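You operate a simulated robot arm through the tools that you are given. There is no shell and no other tool. Be economical: measure what you need, move in short steps, check, and stop when the job is done.

You run a simulated robot arm. Do the job below in one go: nothing can be reset, and whatever is moved stays where it is left.

JOB
Add the cream bowl to the red one on the sell tray, lid on top.
Fine: lift the lid off first; set the cream bowl softly, its foot down in the red rim, and the lid sits home; the red bowl and the blue pot stay put.

Only the result counts: the job must be done as asked and must still hold three seconds after the hand-in. Knocking over, shifting, dropping, spilling or breaking anything else fails it. Lids that push on must go on centred and level and be pressed home; caps that screw on are set level and turned clockwise until they are tight.

ROBOT AND FRAMES
A 7-joint arm with a two-finger parallel gripper, fixed in place. Base frame: the origin is at the foot of the arm, x ahead of it, y to its left, z up; the work surface is at about z = 764. Units: mm, degrees, N and s.
With the tool pointing down near the work surface it reaches from about 300 to 700 mm from the base axis. Its first joint turns from -66.0 to 66.0 degrees. Payload 1.57 kg.
Tool frame: the origin (TCP) lies between the finger pads and is the grasp point; the fingertips stand 30 mm ahead of it; z points along the fingers, y is the line along which they close. Largest opening 110 mm; finger width 24, thickness 12; the body of the gripper, 48 by 112 mm, starts 78 mm behind the TCP.
Orientation is that of the tool frame in the base frame, as a unit quaternion [w, x, y, z]. With the fingers straight down and closing along the base's y, the tool's x points along the base's -x, its y along +y and its z along -z.

CONTROLS
- The arm moves only by the tool drive_tool. Its argument "moves" is a list of rows, each a list of 7 numbers: the turn, a rotation vector about the tool's x, y, z in degrees, then the shift along the tool's x, y, z in mm, then the opening in per cent of the stroke, from 0 (shut) to 100 (fully open). In form: [[wx, wy, wz, x, y, z, fingers], ...]. A call has 1 to 10 rows; each row shifts and turns the commanded pose from where the row before left it, along the tool's axes as they then stand. A row lasts 0.2 s, in which the tool goes at most 50 mm and 8.6 degrees; a call with a longer step from one row to the next is refused whole, and so is a gripper value outside its range. A pose out of reach is approached as far as the arm can. The call stops where the force on the tool passes 40 N (or 10 N more than at its start, if that is more) or the arm is blocked; 0.2 s more then pass. Each finger travels about 108 mm/s and halts on what it meets, pressing with about 30 N; the grip force reading is that of the motor and also rises with nothing between the fingers. The clock runs only during rows and for 0.2 s after the last one: add rows that do not move to give the fingers time. The reply holds the time, the measured pose of the TCP, the force on the tool along the base axes, the opening and the grip force, in the units named above and with some noise, and new pictures: "show" is both (left out), scene, wrist or none.
- Cameras (640 x 400 px; columns grow to the right, rows downward): "scene" is fixed at [146.1, -412, 1363.4]; the picture's right is [0.79, -0.62, 0.00], its down [-0.56, -0.72, -0.41] and it looks along [0.26, 0.33, -0.91] (base axes); focal length 214 px, centre (320, 200). "wrist" rides on the gripper at [70, 16, -141] in the tool frame; the picture's right is [-0.23, 0.97, 0.00], its down [-0.85, -0.20, -0.48] and it looks along [-0.47, -0.11, 0.88] (tool axes); focal length 222 px, centre (320, 200). There is no depth. A picture from a camera that has moved, and an enlarged one, comes with that camera's place and axes in the base frame and with its lens.
- enlarge(camera, box): a new picture of the part [left, top, right, bottom] of that camera's present view, enlarged. The clock stands still meanwhile.
- job_done(): hands the job in; it is judged then, once.

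Work in short steps. Places have to be worked out from the pictures, the camera data and where the tool is seen: move nearer, look again, correct. Check each grasp and each placing, and mend what went wrong. You have 120 turns and 200 pictures in all, those below and enlarged ones among them. Open the gripper and draw the arm clear of the work before you hand the job in, unless the task says otherwise; then end with one line.

The tools are called after ">>>" as name(argument=value, ...) on one line, values as JSON. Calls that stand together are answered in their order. drive_tool: Moves the arm, as the interface text tells. Its arguments: {"type":"object","properties":{"moves":{"type":"array","items":{"type":"array","items":{"type":"number"}}},"show":{"type":"string","enum":["both","scene","wrist","none"]}},"required":["moves"]} The other tools are called the same way: enlarge (camera, box) takes an enlarged picture of a part of a camera's view; job_done () hands the job in.

At the start:

```text
time_s: 0.0
tool_pos: [404.5, -193.7, 1084.1]
tool_rot: [0.0, 0.0, 1.0, 0.0]
contact_force: [0.2, -0.1, -0.1]
width: 110.2
grasp_force: 0.1
```

scene: 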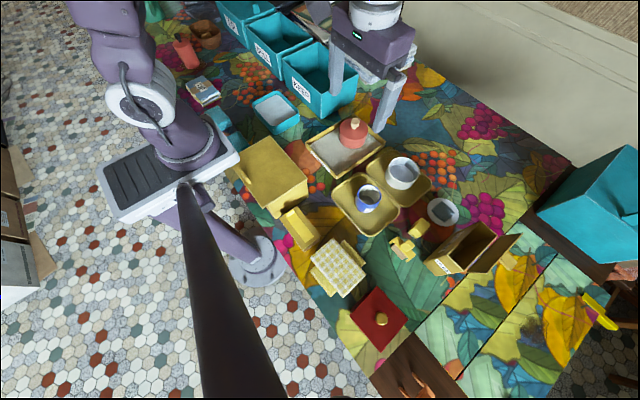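
wrist: 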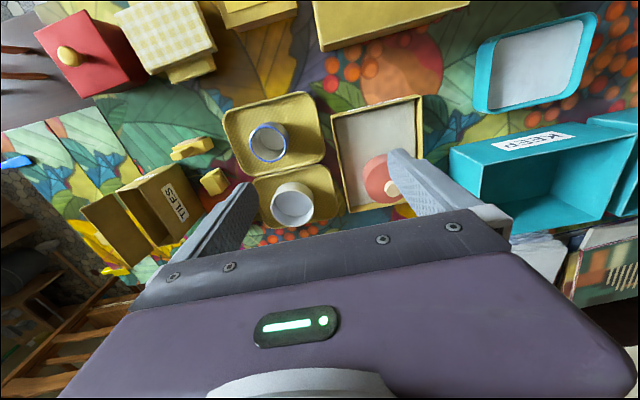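

I need a closer look at the objects first, so I'll enlarge the central area.

>>> enlarge(camera="scene", box=[290, 100, 490, 225])

>>> enlarge(camera="wrist", box=[160, 70, 480, 270])

>>> enlarge(camera="scene", box=[380, 170, 540, 270])

>>> enlarge(camera="scene", box=[140, 0, 300, 120])

```text
3.20 times, centred on (390, 162) of scene
camera zoom: at [146.1, -412.0, 1363.4], right [0.79, -0.62, 0.0], down [-0.56, -0.72, -0.41], along [0.26, 0.33, -0.91], focal length 686 px, centre (96, 320)
```

zoom: 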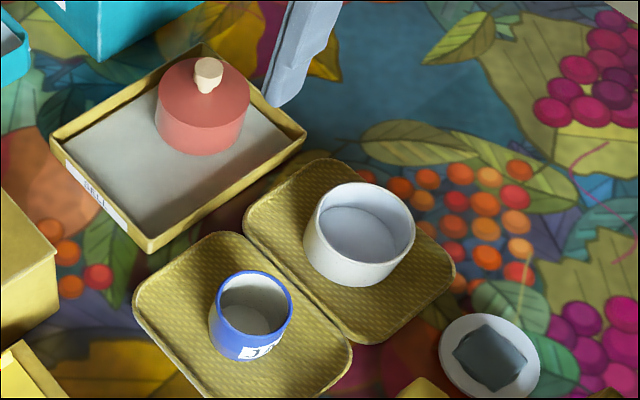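

```text
2.00 times, centred on (320, 170) of wrist
camera zoom: at [335.4, -179.9, 1225.4], right [0.23, 0.97, 0.0], down [0.85, -0.2, 0.48], along [0.47, -0.11, -0.88], focal length 444 px, centre (320, 260)
```

zoom: 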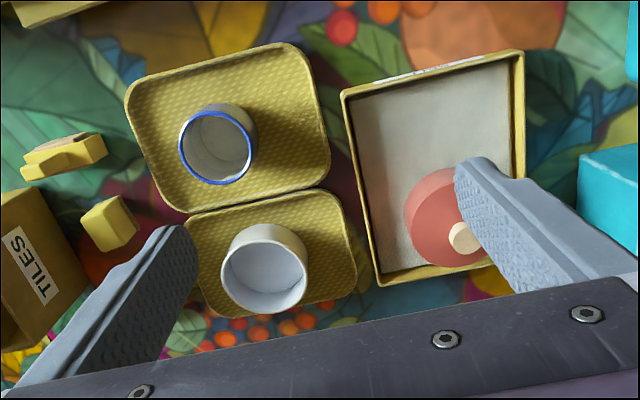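

```text
4.00 times, centred on (460, 220) of scene
camera zoom: at [146.1, -412.0, 1363.4], right [0.79, -0.62, 0.0], down [-0.56, -0.72, -0.41], along [0.26, 0.33, -0.91], focal length 858 px, centre (-240, 120)
```

zoom: 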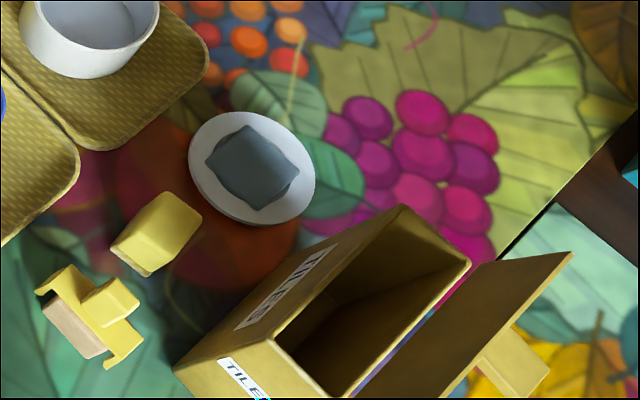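

```text
3.33 times, centred on (220, 60) of scene
camera zoom: at [146.1, -412.0, 1363.4], right [0.79, -0.62, 0.0], down [-0.56, -0.72, -0.41], along [0.26, 0.33, -0.91], focal length 715 px, centre (653, 667)
```

zoom: 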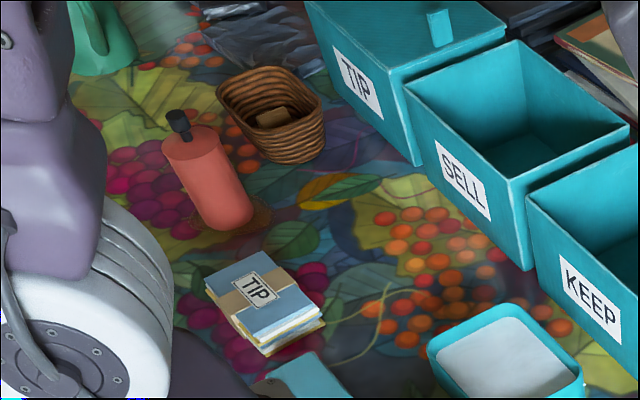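

The cream bowl seems to be at about (555, -293) with its rim near z 808, and the lidded red bowl at about (512, -108). I'll move above the red bowl for a closer look.

>>> drive_tool(moves=[[0, 0, 0, -18, 17, 24, 100], [0, 0, 0, -18, 17, 24, 100], [0, 0, 0, -18, 17, 24, 100], [0, 0, 0, -18, 17, 24, 100], [0, 0, 0, -18, 17, 24, 100], [0, 0, 0, 0, 0, 0, 100]])

```text
time_s: 1.4
tool_pos: [493.4, -108.9, 961.3]
tool_rot: [0.0, 0.0, 1.0, 0.0]
contact_force: [0.0, 0.5, 0.3]
width: 110.2
grasp_force: 0.0
camera wrist: at [423.9, -93.5, 1104.2], right [0.23, 0.97, 0.0], down [0.85, -0.2, 0.48], along [0.47, -0.11, -0.88], focal length 222 px, centre (320, 200)
```

scene: 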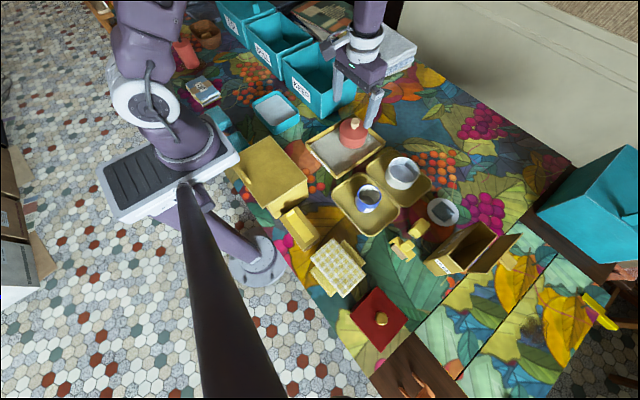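
wrist: 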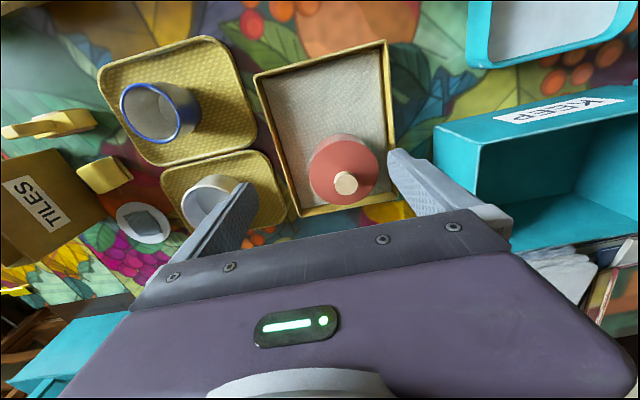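

>>> enlarge(camera="wrist", box=[240, 110, 440, 235])

>>> enlarge(camera="scene", box=[300, 100, 400, 162])

>>> enlarge(camera="scene", box=[350, 140, 450, 202])

```text
3.20 times, centred on (340, 172) of wrist
camera zoom: at [423.9, -93.5, 1104.2], right [0.23, 0.97, 0.0], down [0.85, -0.2, 0.48], along [0.47, -0.11, -0.88], focal length 711 px, centre (256, 288)
```

zoom: 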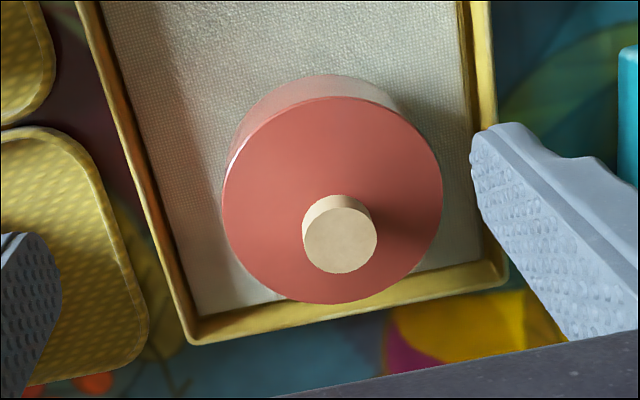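

```text
6.40 times, centred on (350, 131) of scene
camera zoom: at [146.1, -412.0, 1363.4], right [0.79, -0.62, 0.0], down [-0.56, -0.72, -0.41], along [0.26, 0.33, -0.91], focal length 1373 px, centre (128, 642)
```

zoom: 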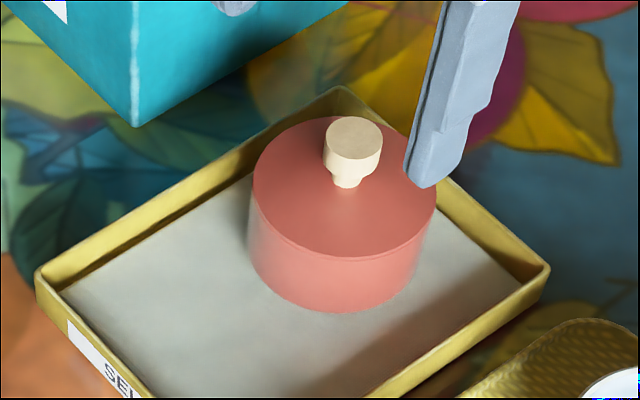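

```text
6.40 times, centred on (400, 171) of scene
camera zoom: at [146.1, -412.0, 1363.4], right [0.79, -0.62, 0.0], down [-0.56, -0.72, -0.41], along [0.26, 0.33, -0.91], focal length 1373 px, centre (-192, 386)
```

zoom: 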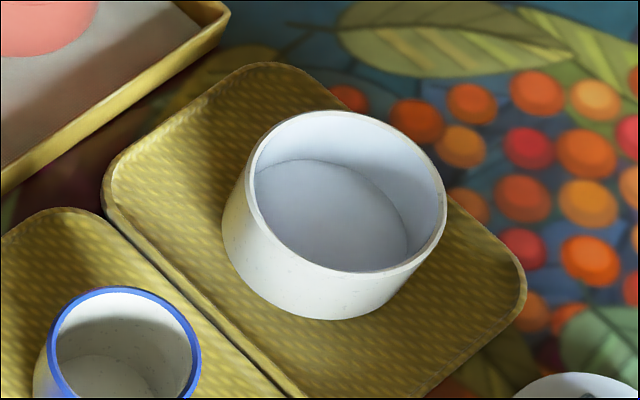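

The lid top is at about (538, -88, 830), 90 mm across, and the knob top is at about z 865. I need a free spot to set the lid down.

>>> enlarge(camera="scene", box=[230, 130, 390, 230])

>>> enlarge(camera="scene", box=[350, 60, 510, 160])

```text
4.00 times, centred on (310, 180) of scene
camera zoom: at [146.1, -412.0, 1363.4], right [0.79, -0.62, 0.0], down [-0.56, -0.72, -0.41], along [0.26, 0.33, -0.91], focal length 858 px, centre (360, 280)
```

zoom: 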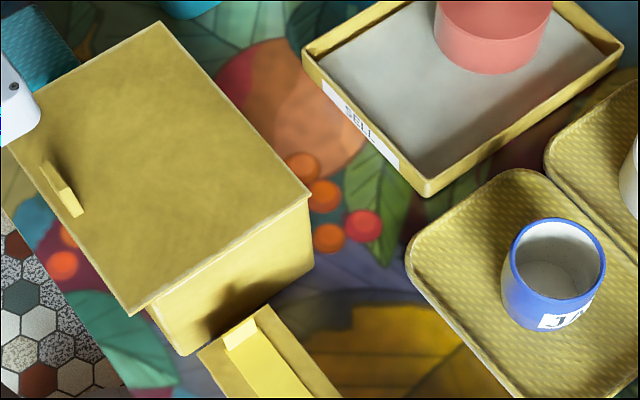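

```text
4.00 times, centred on (430, 110) of scene
camera zoom: at [146.1, -412.0, 1363.4], right [0.79, -0.62, 0.0], down [-0.56, -0.72, -0.41], along [0.26, 0.33, -0.91], focal length 858 px, centre (-120, 560)
```

zoom: 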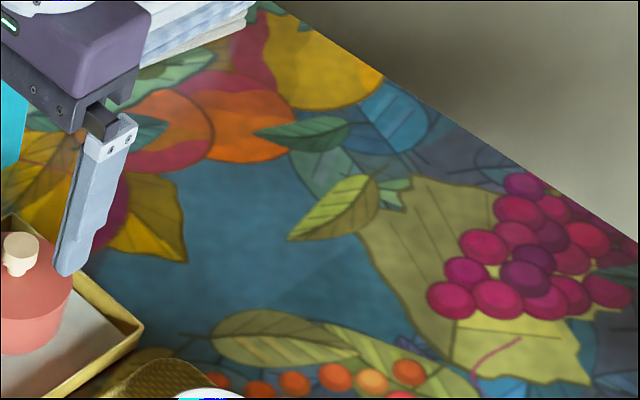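

There is open cloth at about (358, 30) between the yellow box, the teal bowl and the sell tray. I'll move above the knob and check the centring.

>>> drive_tool(moves=[[0, 0, 0, -22, 10.5, 18, 60], [0, 0, 0, -22.6, 10.5, 18, 60], [0, 0, 0, 0, 0, 15, 60], [0, 0, 0, 0, 0, 0, 60]])

>>> enlarge(camera="wrist", box=[240, 120, 400, 220])

>>> enlarge(camera="scene", box=[310, 85, 410, 147])

```text
time_s: 2.4
tool_pos: [539.8, -88.2, 912.5]
tool_rot: [0.001, -0.001, 1.0, 0.001]
contact_force: [-0.6, 0.6, 0.1]
width: 66.1
grasp_force: 0.1
camera wrist: at [470.1, -72.5, 1054.7], right [0.23, 0.97, 0.0], down [0.85, -0.2, 0.48], along [0.47, -0.11, -0.88], focal length 222 px, centre (320, 200)
```

scene: 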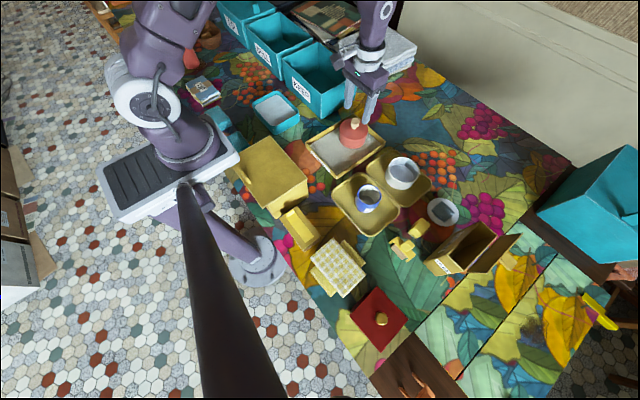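
wrist: 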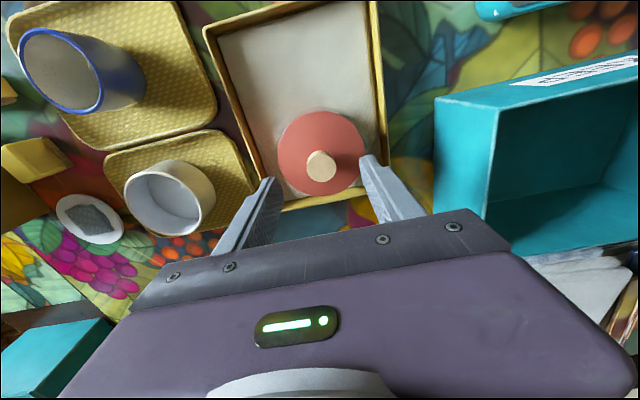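

```text
4.00 times, centred on (320, 170) of wrist
camera zoom: at [470.1, -72.5, 1054.7], right [0.23, 0.97, 0.0], down [0.85, -0.2, 0.48], along [0.47, -0.11, -0.88], focal length 888 px, centre (320, 320)
```

zoom: 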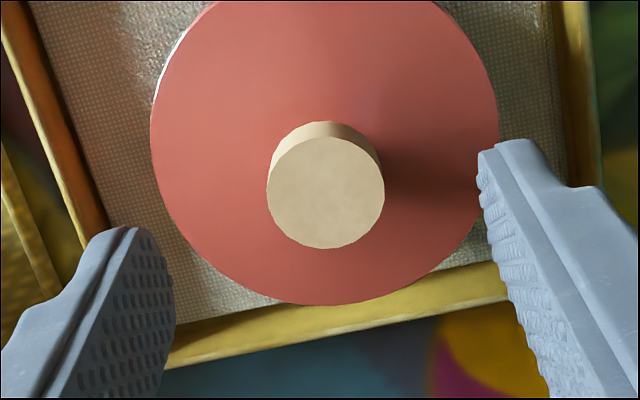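

```text
6.40 times, centred on (360, 116) of scene
camera zoom: at [146.1, -412.0, 1363.4], right [0.79, -0.62, 0.0], down [-0.56, -0.72, -0.41], along [0.26, 0.33, -0.91], focal length 1373 px, centre (64, 738)
```

zoom: 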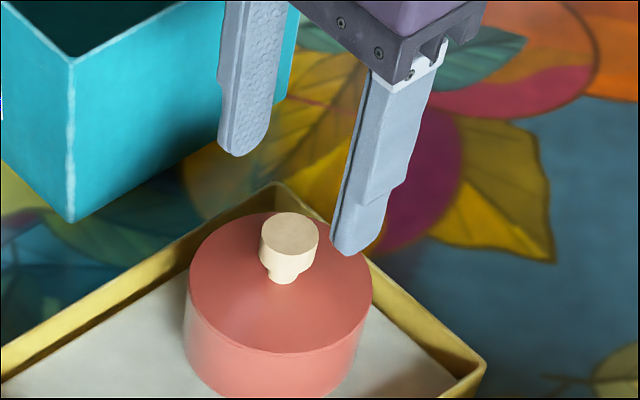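

The knob is measured at about (540.5, -87.8) with its top at z 861. I'll go down so the tips stop about 5 mm above the lid plate, then close.

>>> drive_tool(moves=[[0, 0, 0, -0.7, 0.4, 20, 60], [0, 0, 0, 0, 0, 20, 60], [0, 0, 0, 0, 0, 7, 60], [0, 0, 0, 0, 0, 0, 60]])

>>> enlarge(camera="scene", box=[310, 85, 410, 147])

```text
time_s: 3.4
tool_pos: [539.5, -88.9, 867.4]
tool_rot: [0.0, -0.001, 1.0, 0.0]
contact_force: [0.4, -0.1, -0.4]
width: 66.0
grasp_force: 0.1
camera wrist: at [470.1, -73.2, 1007.8], right [0.23, 0.97, 0.0], down [0.86, -0.2, 0.48], along [0.47, -0.11, -0.88], focal length 222 px, centre (320, 200)
```

scene: 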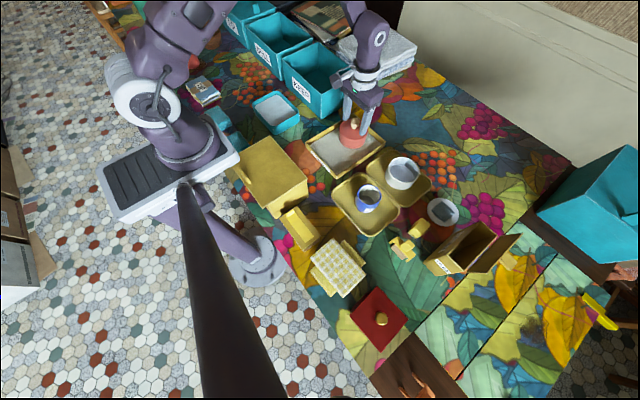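
wrist: 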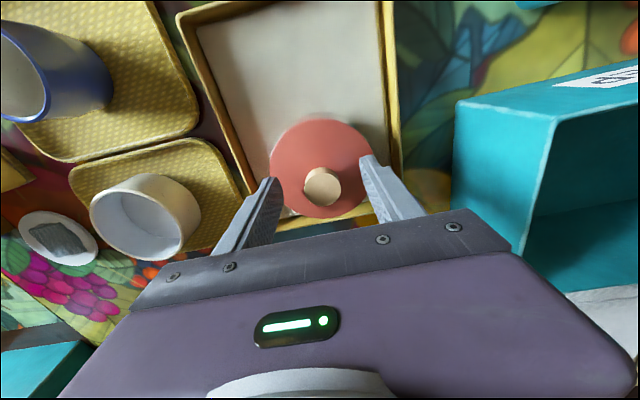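

```text
6.40 times, centred on (360, 116) of scene
camera zoom: at [146.1, -412.0, 1363.4], right [0.79, -0.62, 0.0], down [-0.56, -0.72, -0.41], along [0.26, 0.33, -0.91], focal length 1373 px, centre (64, 738)
```

zoom: 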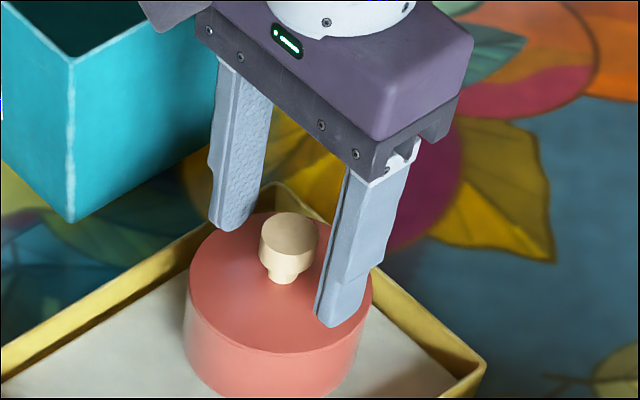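

Before closing, I'll check the knob's centring between the fingers so that I don't shove the bowl.

>>> enlarge(camera="wrist", box=[220, 120, 420, 245])

```text
3.20 times, centred on (320, 182) of wrist
camera zoom: at [470.1, -73.2, 1007.8], right [0.23, 0.97, 0.0], down [0.86, -0.2, 0.48], along [0.47, -0.11, -0.88], focal length 711 px, centre (320, 256)
```

zoom: 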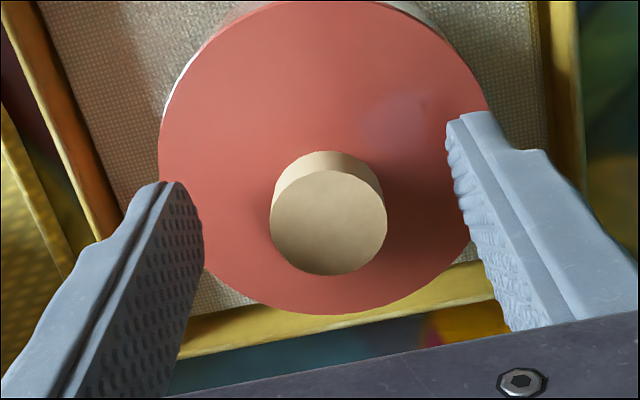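

The knob looks about 0.7 mm toward +y of the TCP. I'll correct for that and close gently.

>>> drive_tool(moves=[[0, 0, 0, -0.5, 0.7, 1, 60], [0, 0, 0, 0, 0, 0, 40], [0, 0, 0, 0, 0, 0, 30], [0, 0, 0, 0, 0, 0, 28]], show="wrist")

>>> enlarge(camera="wrist", box=[220, 120, 420, 245])

```text
time_s: 4.4
tool_pos: [540.6, -86.8, 865.1]
tool_rot: [0.0, 0.0, 1.0, 0.0]
contact_force: [-1.1, -0.1, -0.4]
width: 30.7
grasp_force: 0.0
camera wrist: at [471.0, -72.4, 1007.0], right [0.23, 0.97, 0.0], down [0.86, -0.2, 0.48], along [0.47, -0.11, -0.88], focal length 222 px, centre (320, 200)
```

wrist: 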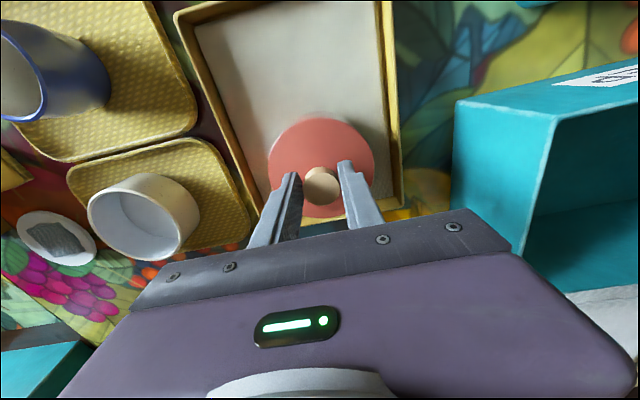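

```text
3.20 times, centred on (320, 182) of wrist
camera zoom: at [471.0, -72.4, 1007.0], right [0.23, 0.97, 0.0], down [0.86, -0.2, 0.48], along [0.47, -0.11, -0.88], focal length 711 px, centre (320, 256)
```

zoom: 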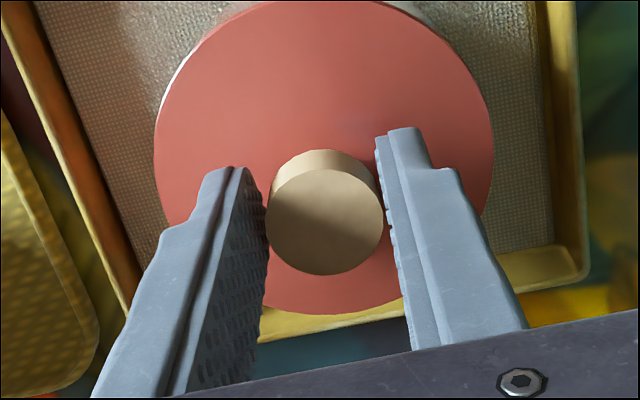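

The knob is nearly centred. I'll close fully and check the grip.

>>> drive_tool(moves=[[0, 0, 0, 0, -0.4, 0, 28], [0, 0, 0, 0, 0, 0, 25], [0, 0, 0, 0, 0, 0, 15], [0, 0, 0, 0, 0, 0, 15]], show="none")

```text
time_s: 5.4
tool_pos: [540.0, -88.1, 866.2]
tool_rot: [0.0, 0.0, 1.0, 0.0]
contact_force: [-1.1, 1.0, 0.1]
width: 25.8
grasp_force: 29.8
```

The knob is gripped at 25.8 mm with 30 N. I'll lift slowly and watch the force.

>>> drive_tool(moves=[[0, 0, 0, 0, 0, -2, 15], [0, 0, 0, 0, 0, -3, 15], [0, 0, 0, 0, 0, -5, 15], [0, 0, 0, 0, 0, -10, 15], [0, 0, 0, 0, 0, -20, 15], [0, 0, 0, 0, 0, -20, 15], [0, 0, 0, 0, 0, 0, 15]])

>>> enlarge(camera="scene", box=[300, 85, 420, 160])

```text
time_s: 7.0
tool_pos: [540.1, -89.5, 924.7]
tool_rot: [0.0, 0.0, 1.0, 0.0]
contact_force: [0.2, -0.4, -0.3]
width: 16.5
grasp_force: 0.2
camera wrist: at [471.7, -73.1, 1066.1], right [0.23, 0.97, 0.0], down [0.85, -0.2, 0.48], along [0.47, -0.11, -0.88], focal length 222 px, centre (320, 200)
```

scene: 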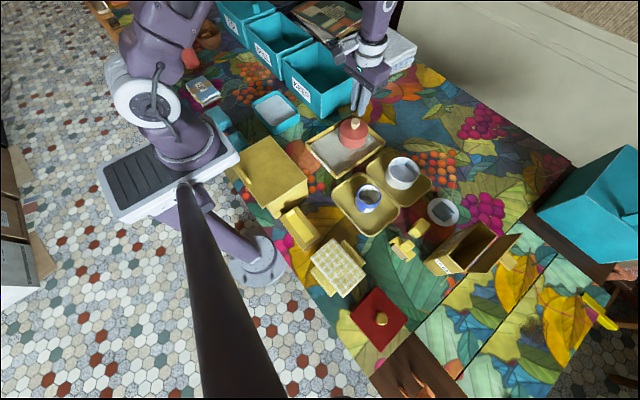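
wrist: 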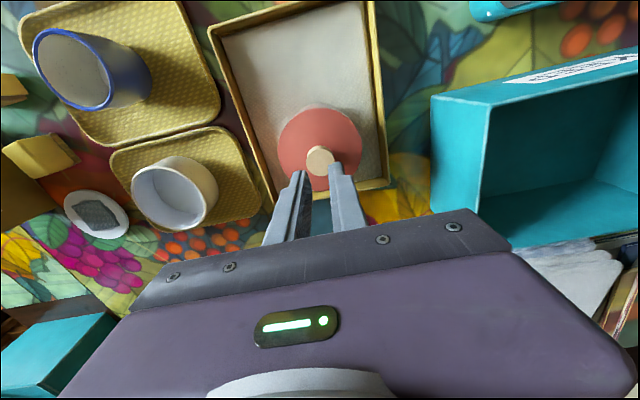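

```text
5.33 times, centred on (360, 122) of scene
camera zoom: at [146.1, -412.0, 1363.4], right [0.79, -0.62, 0.0], down [-0.56, -0.72, -0.41], along [0.26, 0.33, -0.91], focal length 1144 px, centre (107, 613)
```

zoom: 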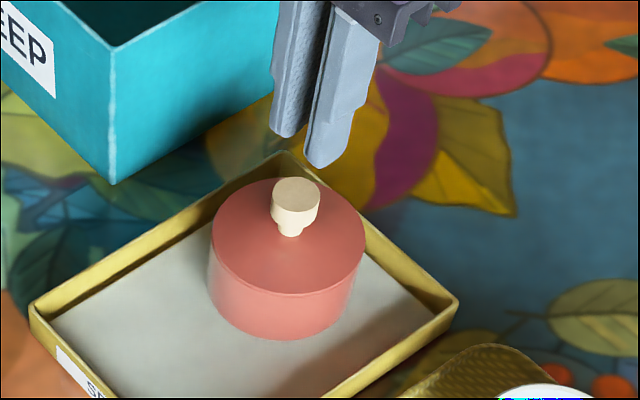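

The fingers slipped off and the lid stayed on. I'll regrip lower and lift in tiny steps while reading the force.

>>> drive_tool(moves=[[0, 0, 0, 0, 0.7, 0, 50], [0, 0, 0, 0, 0, 20, 50], [0, 0, 0, 0, 0, 20, 50], [0, 0, 0, 0, 0, 15, 50], [0, 0, 0, 0, 0, 6.5, 50], [0, 0, 0, 0, 0, 0, 28], [0, 0, 0, 0, 0, 0, 20], [0, 0, 0, 0, 0, 0, 0], [0, 0, 0, 0, 0, 0, 0]], show="scene")

>>> enlarge(camera="scene", box=[310, 95, 390, 145])

```text
time_s: 9.0
tool_pos: [540.4, -87.2, 862.2]
tool_rot: [0.0, 0.0, 1.0, 0.0]
contact_force: [1.4, -1.5, 0.0]
width: 25.8
grasp_force: 30.0
```

scene: 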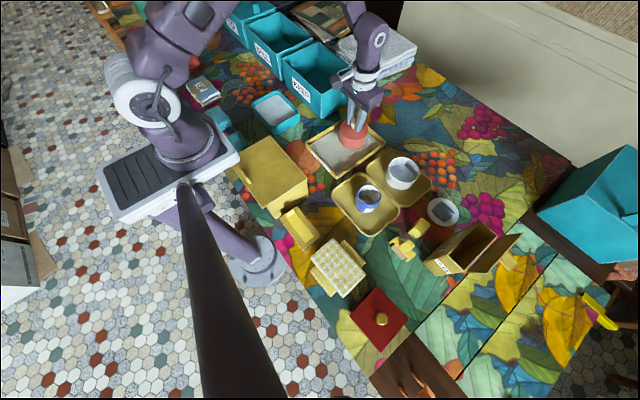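

```text
8.00 times, centred on (350, 120) of scene
camera zoom: at [146.1, -412.1, 1363.4], right [0.79, -0.62, 0.0], down [-0.56, -0.72, -0.41], along [0.26, 0.33, -0.91], focal length 1716 px, centre (80, 840)
```

zoom: 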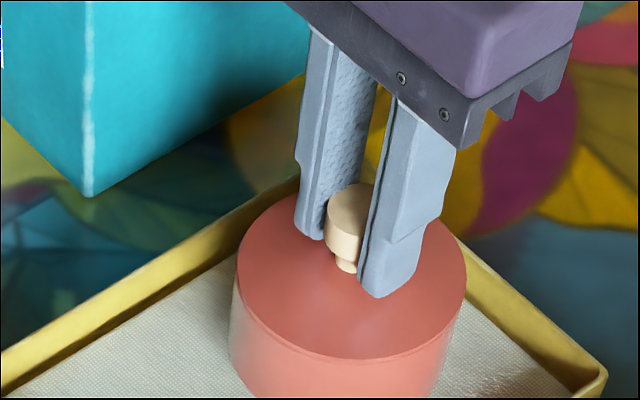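

>>> drive_tool(moves=[[0, 0, 0, 0, 0, -1, 0], [0, 0, 0, 0, 0, 0, 0]], show="none")

>>> drive_tool(moves=[[0, 0, 0, 0, 0, -1, 0], [0, 0, 0, 0, 0, 0, 0]], show="none")

>>> drive_tool(moves=[[0, 0, 0, 0, 0, -1, 0], [0, 0, 0, 0, 0, 0, 0]], show="wrist")

```text
time_s: 9.6
tool_pos: [541.2, -87.3, 863.4]
tool_rot: [0.0, 0.0, 1.0, -0.001]
contact_force: [0.1, 0.2, -0.2]
width: 25.6
grasp_force: 30.0
```

```text
time_s: 10.2
tool_pos: [540.7, -87.1, 864.7]
tool_rot: [0.0, 0.0, 1.0, 0.0]
contact_force: [0.8, 0.6, 0.9]
width: 25.6
grasp_force: 30.3
```

```text
time_s: 10.8
tool_pos: [539.8, -88.9, 866.7]
tool_rot: [0.001, 0.0, 1.0, 0.0]
contact_force: [0.0, -0.3, -0.3]
width: 25.6
grasp_force: 30.1
camera wrist: at [471.4, -72.4, 1007.7], right [0.23, 0.97, 0.0], down [0.85, -0.2, 0.48], along [0.47, -0.11, -0.88], focal length 222 px, centre (320, 200)
```

wrist: 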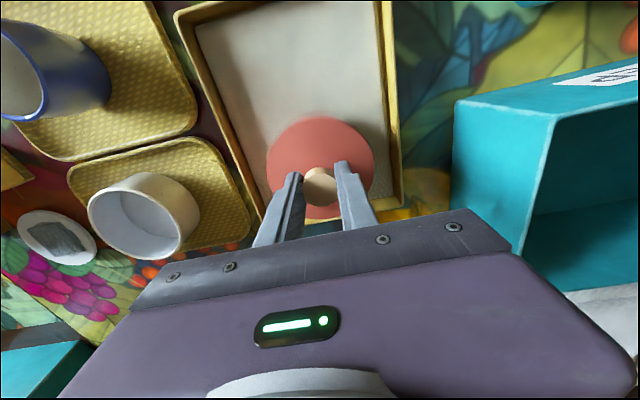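

>>> enlarge(camera="scene", box=[310, 95, 390, 145])

>>> enlarge(camera="wrist", box=[240, 110, 400, 210])

```text
8.00 times, centred on (350, 120) of scene
camera zoom: at [146.1, -412.0, 1363.4], right [0.79, -0.62, 0.0], down [-0.56, -0.72, -0.41], along [0.26, 0.33, -0.91], focal length 1716 px, centre (80, 840)
```

zoom: 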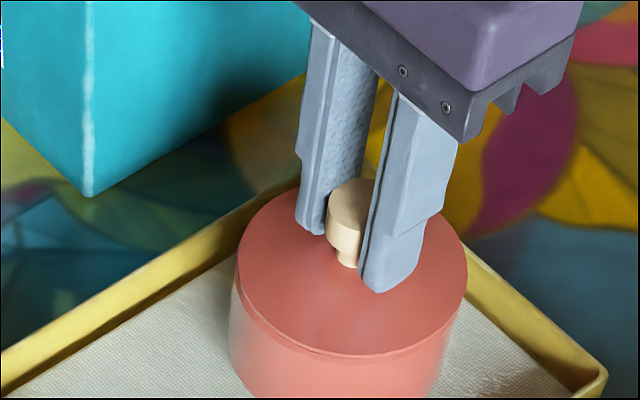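

```text
4.00 times, centred on (320, 160) of wrist
camera zoom: at [471.4, -72.4, 1007.7], right [0.23, 0.97, 0.0], down [0.85, -0.2, 0.48], along [0.47, -0.11, -0.88], focal length 888 px, centre (320, 360)
```

zoom: 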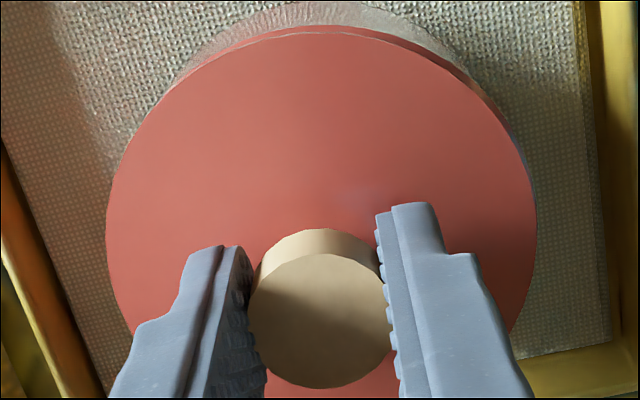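

The lid has risen with the fingers and a gap shows, so slow lifting works. I'll continue gently.

>>> drive_tool(moves=[[0, 0, 0, 0, 0, -2, 0], [0, 0, 0, 0, 0, -3, 0], [0, 0, 0, 0, 0, -3, 0], [0, 0, 0, 0, 0, -4, 0], [0, 0, 0, 0, 0, -4, 0], [0, 0, 0, 0, 0, -4, 0], [0, 0, 0, 0, 0, -4, 0], [0, 0, 0, 0, 0, 0, 0]], show="scene")

>>> enlarge(camera="scene", box=[310, 85, 406, 145])

```text
time_s: 12.6
tool_pos: [542.1, -88.1, 890.2]
tool_rot: [-0.001, 0.0, 1.0, 0.0]
contact_force: [1.0, -0.3, -0.2]
width: 25.7
grasp_force: 30.2
```

scene: 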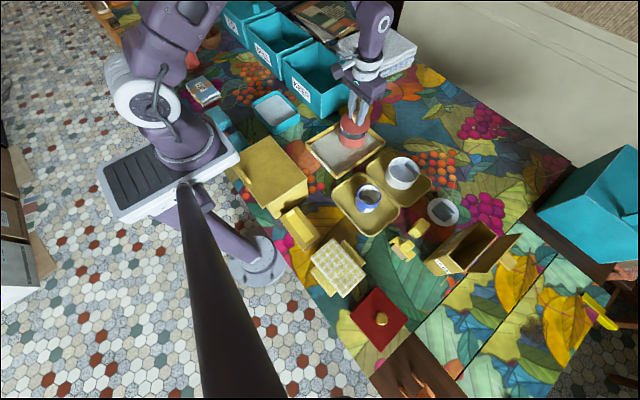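

```text
6.67 times, centred on (358, 115) of scene
camera zoom: at [146.1, -412.0, 1363.4], right [0.79, -0.62, 0.0], down [-0.56, -0.72, -0.41], along [0.26, 0.33, -0.91], focal length 1430 px, centre (67, 767)
```

zoom: 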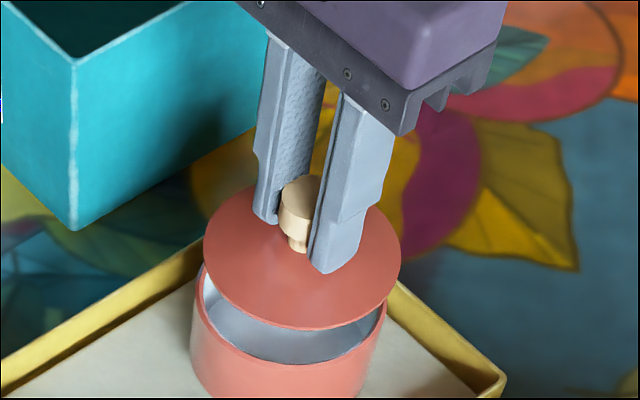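

The lid is free. I'll raise it more and carry it to the open spot near (358, 28).

>>> drive_tool(moves=[[0, 0, 0, 0, 0, -6, 0], [0, 0, 0, 0, 0, -10, 0], [0, 0, 0, 0, 0, -10, 0], [0, 0, 0, 0, 0, -10, 0], [0, 0, 0, 6, 4, -6, 0], [0, 0, 0, 12, 8, 0, 0], [0, 0, 0, 16, 10, 0, 0], [0, 0, 0, 16, 10, 0, 0], [0, 0, 0, 16, 10, 0, 0], [0, 0, 0, 16, 10, 0, 0]], show="none")

>>> drive_tool(moves=[[0, 0, 0, 16, 10, 0, 0], [0, 0, 0, 16, 10, 0, 0], [0, 0, 0, 16, 10, 0, 0], [0, 0, 0, 16, 10, 0, 0], [0, 0, 0, 16, 10, 0, 0], [0, 0, 0, 12, 8, 0, 0], [0, 0, 0, 6, 4, 0, 0], [0, 0, 0, 0, 0, 0, 0]])

>>> enlarge(camera="scene", box=[240, 80, 400, 180])

```text
time_s: 14.8
tool_pos: [458.3, -35.5, 931.3]
tool_rot: [0.0, 0.0, 1.0, 0.0]
contact_force: [0.5, -0.6, -0.6]
width: 25.9
grasp_force: 29.9
```

```text
time_s: 16.6
tool_pos: [359.6, 27.1, 933.3]
tool_rot: [0.0, 0.001, 1.0, 0.001]
contact_force: [0.9, 0.9, -0.4]
width: 25.7
grasp_force: 30.4
camera wrist: at [291.4, 41.6, 1073.0], right [0.23, 0.97, 0.0], down [0.85, -0.2, 0.48], along [0.47, -0.11, -0.88], focal length 222 px, centre (320, 200)
```

scene: 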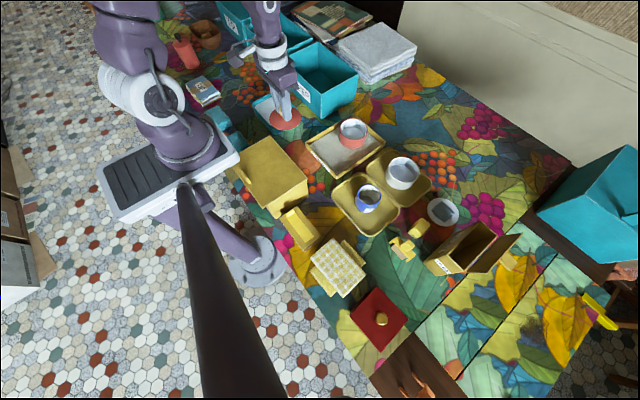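
wrist: 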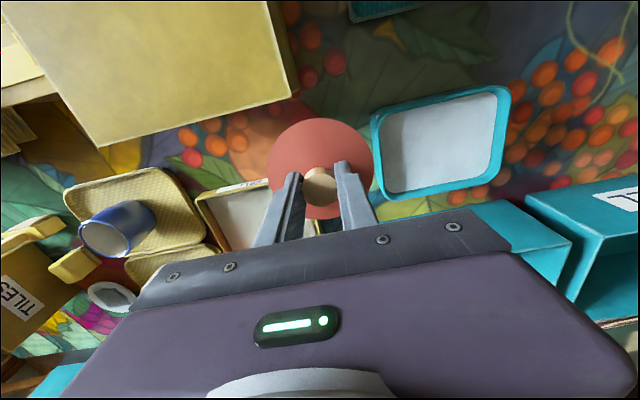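

```text
4.00 times, centred on (320, 130) of scene
camera zoom: at [146.1, -412.0, 1363.4], right [0.79, -0.62, 0.0], down [-0.56, -0.72, -0.41], along [0.26, 0.33, -0.91], focal length 858 px, centre (320, 480)
```

zoom: 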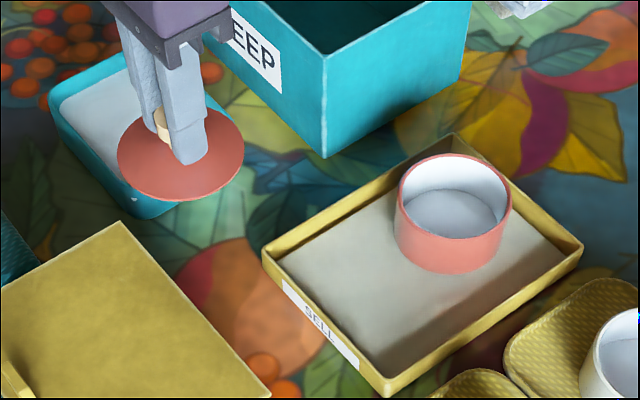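

The spot is clear around (358, 30), with the teal bowl at y ≥ 88, the box at x ≤ 298 and the tray corner at (397, -13). I'll lower the lid.

>>> drive_tool(moves=[[0, 0, 0, 1, 1, 12, 0], [0, 0, 0, 0, 1, 16, 0], [0, 0, 0, 0, 0, 16, 0], [0, 0, 0, 0, 0, 16, 0], [0, 0, 0, 0, 0, 16, 0], [0, 0, 0, 0, 0, 14, 0], [0, 0, 0, 0, 0, 10, 0], [0, 0, 0, 0, 0, 8, 0], [0, 0, 0, 0, 0, 0, 0]], show="scene")

>>> enlarge(camera="scene", box=[240, 80, 360, 155])

```text
time_s: 18.6
tool_pos: [358.6, 28.8, 824.4]
tool_rot: [0.0, 0.0, 1.0, 0.0]
contact_force: [0.6, 0.7, -0.2]
width: 25.7
grasp_force: 30.0
```

scene: 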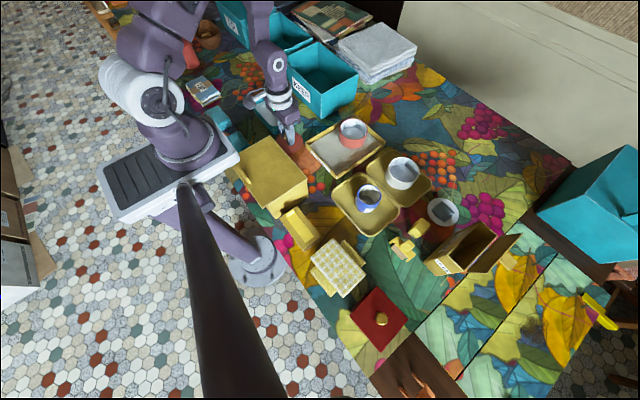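

```text
5.33 times, centred on (300, 118) of scene
camera zoom: at [146.1, -412.0, 1363.4], right [0.79, -0.62, 0.0], down [-0.56, -0.72, -0.41], along [0.26, 0.33, -0.91], focal length 1144 px, centre (427, 640)
```

zoom: 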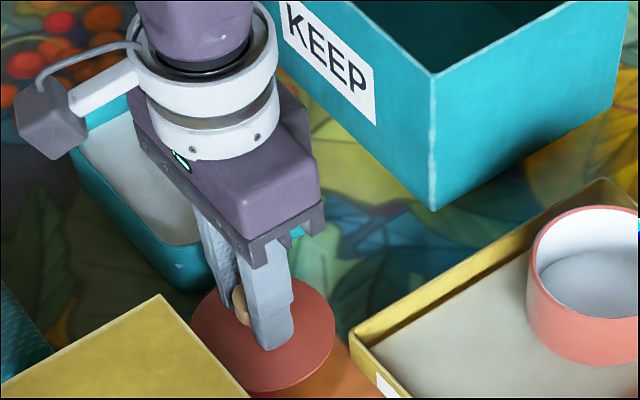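

It is clear all round. I'll lower it in small steps until it touches.

>>> drive_tool(moves=[[0, 0, 0, 0, 0, 5, 0], [0, 0, 0, 0, 0, 4, 0], [0, 0, 0, 0, 0, 3, 0], [0, 0, 0, 0, 0, 0, 0]], show="none")

>>> drive_tool(moves=[[0, 0, 0, 0, 0, 2, 0], [0, 0, 0, 0, 0, 1, 0], [0, 0, 0, 0, 0, 0, 0]], show="scene")

>>> enlarge(camera="scene", box=[240, 80, 360, 155])

```text
time_s: 19.6
tool_pos: [357.8, 28.9, 813.9]
tool_rot: [0.0, -0.001, 1.0, 0.0]
contact_force: [-0.4, -0.8, -0.3]
width: 25.9
grasp_force: 29.9
```

```text
time_s: 20.4
tool_pos: [359.3, 29.2, 809.4]
tool_rot: [0.0, 0.0, 1.0, 0.001]
contact_force: [-0.4, 0.0, -0.9]
width: 25.4
grasp_force: 29.8
```

scene: 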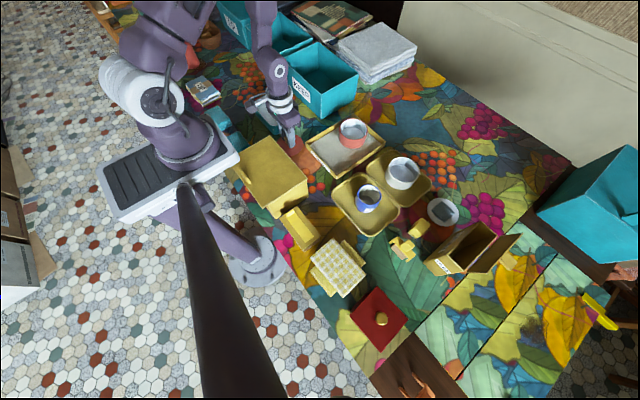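

```text
5.33 times, centred on (300, 118) of scene
camera zoom: at [146.1, -412.0, 1363.4], right [0.79, -0.62, 0.0], down [-0.56, -0.72, -0.41], along [0.26, 0.33, -0.91], focal length 1144 px, centre (427, 640)
```

zoom: 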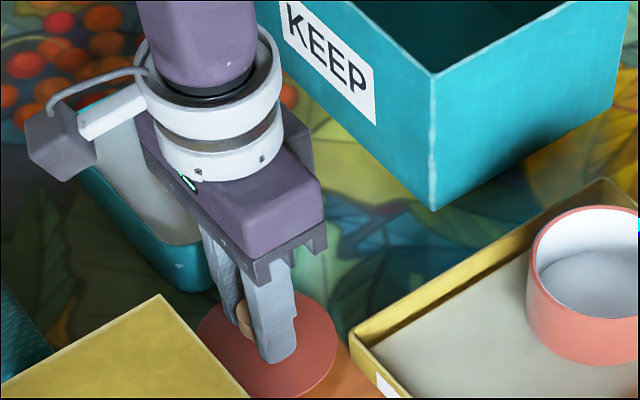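

>>> drive_tool(moves=[[0, 0, 0, 0, 0, 1.5, 0], [0, 0, 0, 0, 0, 0, 0]], show="none")

>>> drive_tool(moves=[[0, 0, 0, 0, 0, 1.5, 0], [0, 0, 0, 0, 0, 0, 0]], show="none")

>>> drive_tool(moves=[[0, 0, 0, 0, 0, 1.5, 0], [0, 0, 0, 0, 0, 0, 0]], show="wrist")

```text
time_s: 21.0
tool_pos: [359.0, 27.0, 808.0]
tool_rot: [0.001, 0.0, 1.0, 0.0]
contact_force: [0.8, 0.3, -0.6]
width: 25.6
grasp_force: 29.8
```

```text
time_s: 21.6
tool_pos: [359.2, 28.8, 807.2]
tool_rot: [0.0, -0.001, 1.0, 0.0]
contact_force: [-0.1, 1.5, 26.0]
width: 25.9
grasp_force: 29.8
```

```text
time_s: 22.2
tool_pos: [358.9, 27.7, 804.8]
tool_rot: [0.0, 0.001, 1.0, 0.0]
contact_force: [-0.5, 2.5, 26.7]
width: 26.0
grasp_force: 30.2
camera wrist: at [290.1, 43.1, 946.6], right [0.23, 0.97, 0.0], down [0.85, -0.2, 0.48], along [0.47, -0.11, -0.88], focal length 222 px, centre (320, 200)
```

wrist: 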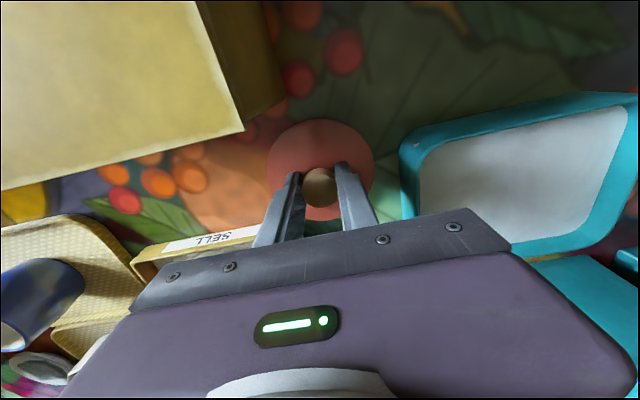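

The lid touched down at TCP z ≈ 806.7, so its underside was about 43 mm below the TCP. I'll release, back up and verify.

>>> drive_tool(moves=[[0, 0, 0, 0, 0, -1.5, 0], [0, 0, 0, 0, 0, 0, 30], [0, 0, 0, 0, 0, 0, 50], [0, 0, 0, 0, 0, -10, 50], [0, 0, 0, 0, 0, -30, 50], [0, 0, 0, 0, 0, -40, 70], [0, 0, 0, 0, 0, -40, 100], [0, 0, 0, 0, 0, 0, 100]])

>>> enlarge(camera="wrist", box=[240, 90, 400, 190])

>>> enlarge(camera="scene", box=[320, 105, 440, 180])

```text
time_s: 24.0
tool_pos: [359.1, 27.6, 924.4]
tool_rot: [0.001, 0.001, 1.0, 0.0]
contact_force: [-0.8, 0.1, -0.2]
width: 110.1
grasp_force: 0.0
camera wrist: at [289.6, 42.5, 1067.2], right [0.23, 0.97, 0.0], down [0.86, -0.2, 0.48], along [0.47, -0.11, -0.88], focal length 222 px, centre (320, 200)
```

scene: 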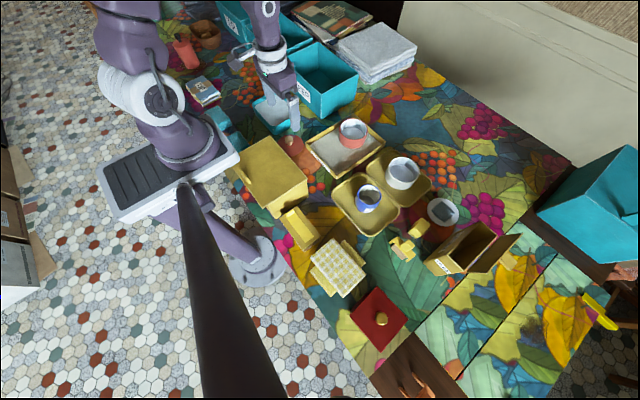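
wrist: 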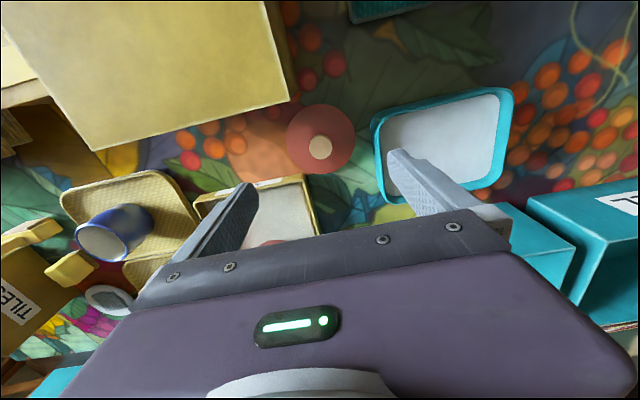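

```text
4.00 times, centred on (320, 140) of wrist
camera zoom: at [289.6, 42.5, 1067.2], right [0.23, 0.97, 0.0], down [0.86, -0.2, 0.48], along [0.47, -0.11, -0.88], focal length 888 px, centre (320, 440)
```

zoom: 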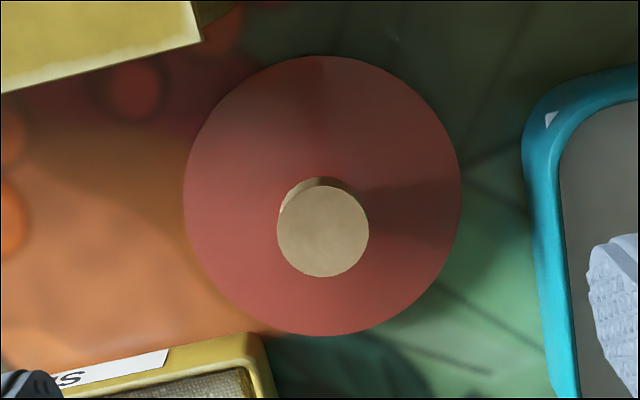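

```text
5.33 times, centred on (380, 142) of scene
camera zoom: at [146.1, -412.0, 1363.4], right [0.79, -0.62, 0.0], down [-0.56, -0.72, -0.41], along [0.26, 0.33, -0.91], focal length 1144 px, centre (0, 507)
```

zoom: 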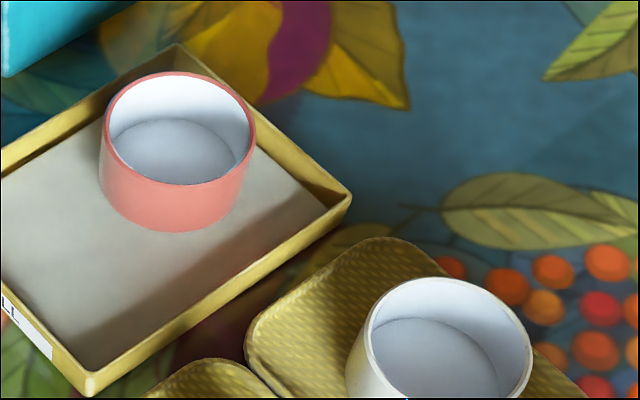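

The lid lies flat and clear. I'll travel to above the cream bowl to measure it.

>>> drive_tool(moves=[[0, 0, 0, -10, -16, -20, 100], [0, 0, 0, -20, -32, 0, 100], [0, 0, 0, -20, -32, 0, 100], [0, 0, 0, -20, -32, 0, 100], [0, 0, 0, -20, -32, 0, 100], [0, 0, 0, -20, -32, 0, 100], [0, 0, 0, -20, -32, 0, 100], [0, 0, 0, -20, -32, 0, 100], [0, 0, 0, -20, -32, 0, 100], [0, 0, 0, -20, -32, 0, 100]], show="none")

>>> drive_tool(moves=[[0, 0, 0, -4, -16, 10, 100], [0, 0, 0, 0, 0, 20, 100], [0, 0, 0, 0, 0, 0, 100]])

>>> enlarge(camera="wrist", box=[220, 100, 420, 225])

>>> enlarge(camera="scene", box=[350, 130, 450, 192])

```text
time_s: 26.2
tool_pos: [548.0, -275.2, 946.5]
tool_rot: [-0.001, 0.0, 1.0, 0.0]
contact_force: [-0.2, 0.0, -0.7]
width: 110.1
grasp_force: 0.2
```

```text
time_s: 27.0
tool_pos: [551.8, -290.7, 916.2]
tool_rot: [-0.001, 0.0, 1.0, 0.0]
contact_force: [0.2, -0.1, 1.0]
width: 110.1
grasp_force: 0.0
camera wrist: at [482.9, -275.6, 1058.1], right [0.23, 0.97, 0.0], down [0.85, -0.2, 0.48], along [0.47, -0.11, -0.88], focal length 222 px, centre (320, 200)
```

scene: 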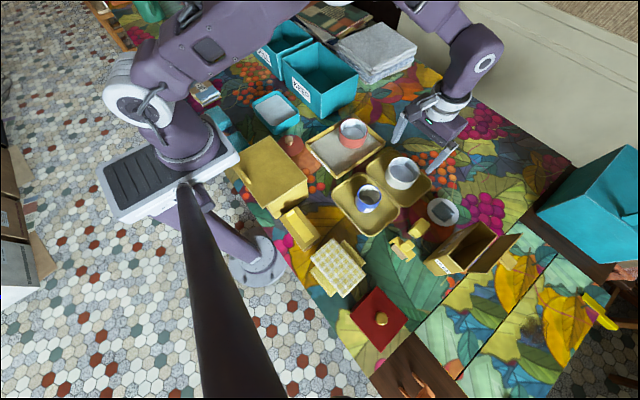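
wrist: 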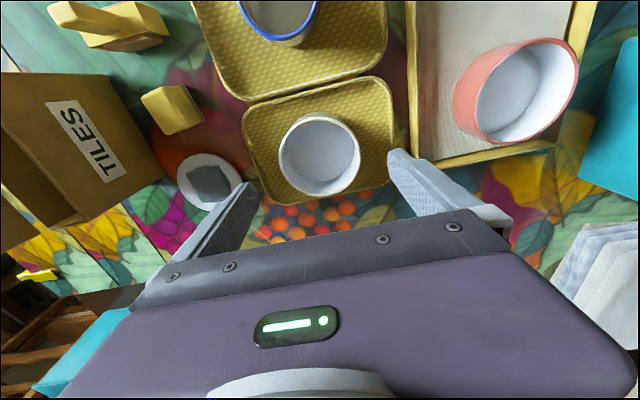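

```text
3.20 times, centred on (320, 162) of wrist
camera zoom: at [482.9, -275.6, 1058.1], right [0.23, 0.97, 0.0], down [0.85, -0.2, 0.48], along [0.47, -0.11, -0.88], focal length 711 px, centre (320, 320)
```

zoom: 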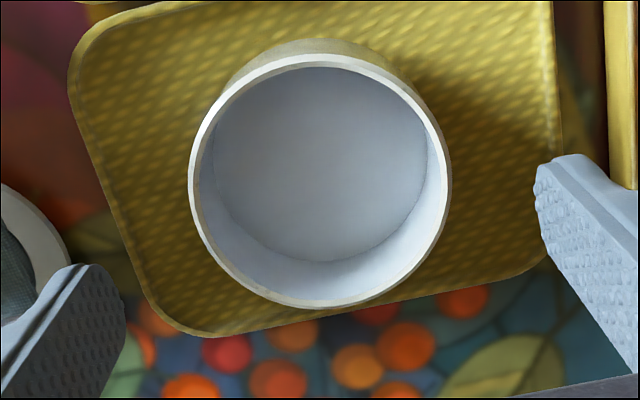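

```text
6.40 times, centred on (400, 161) of scene
camera zoom: at [146.1, -412.0, 1363.4], right [0.79, -0.62, 0.0], down [-0.56, -0.72, -0.41], along [0.26, 0.33, -0.91], focal length 1373 px, centre (-192, 450)
```

zoom: 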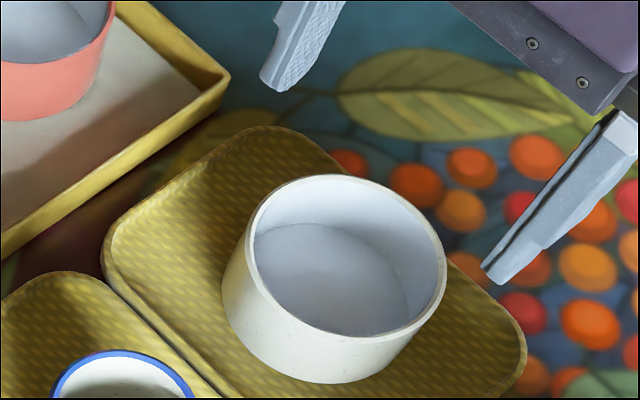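

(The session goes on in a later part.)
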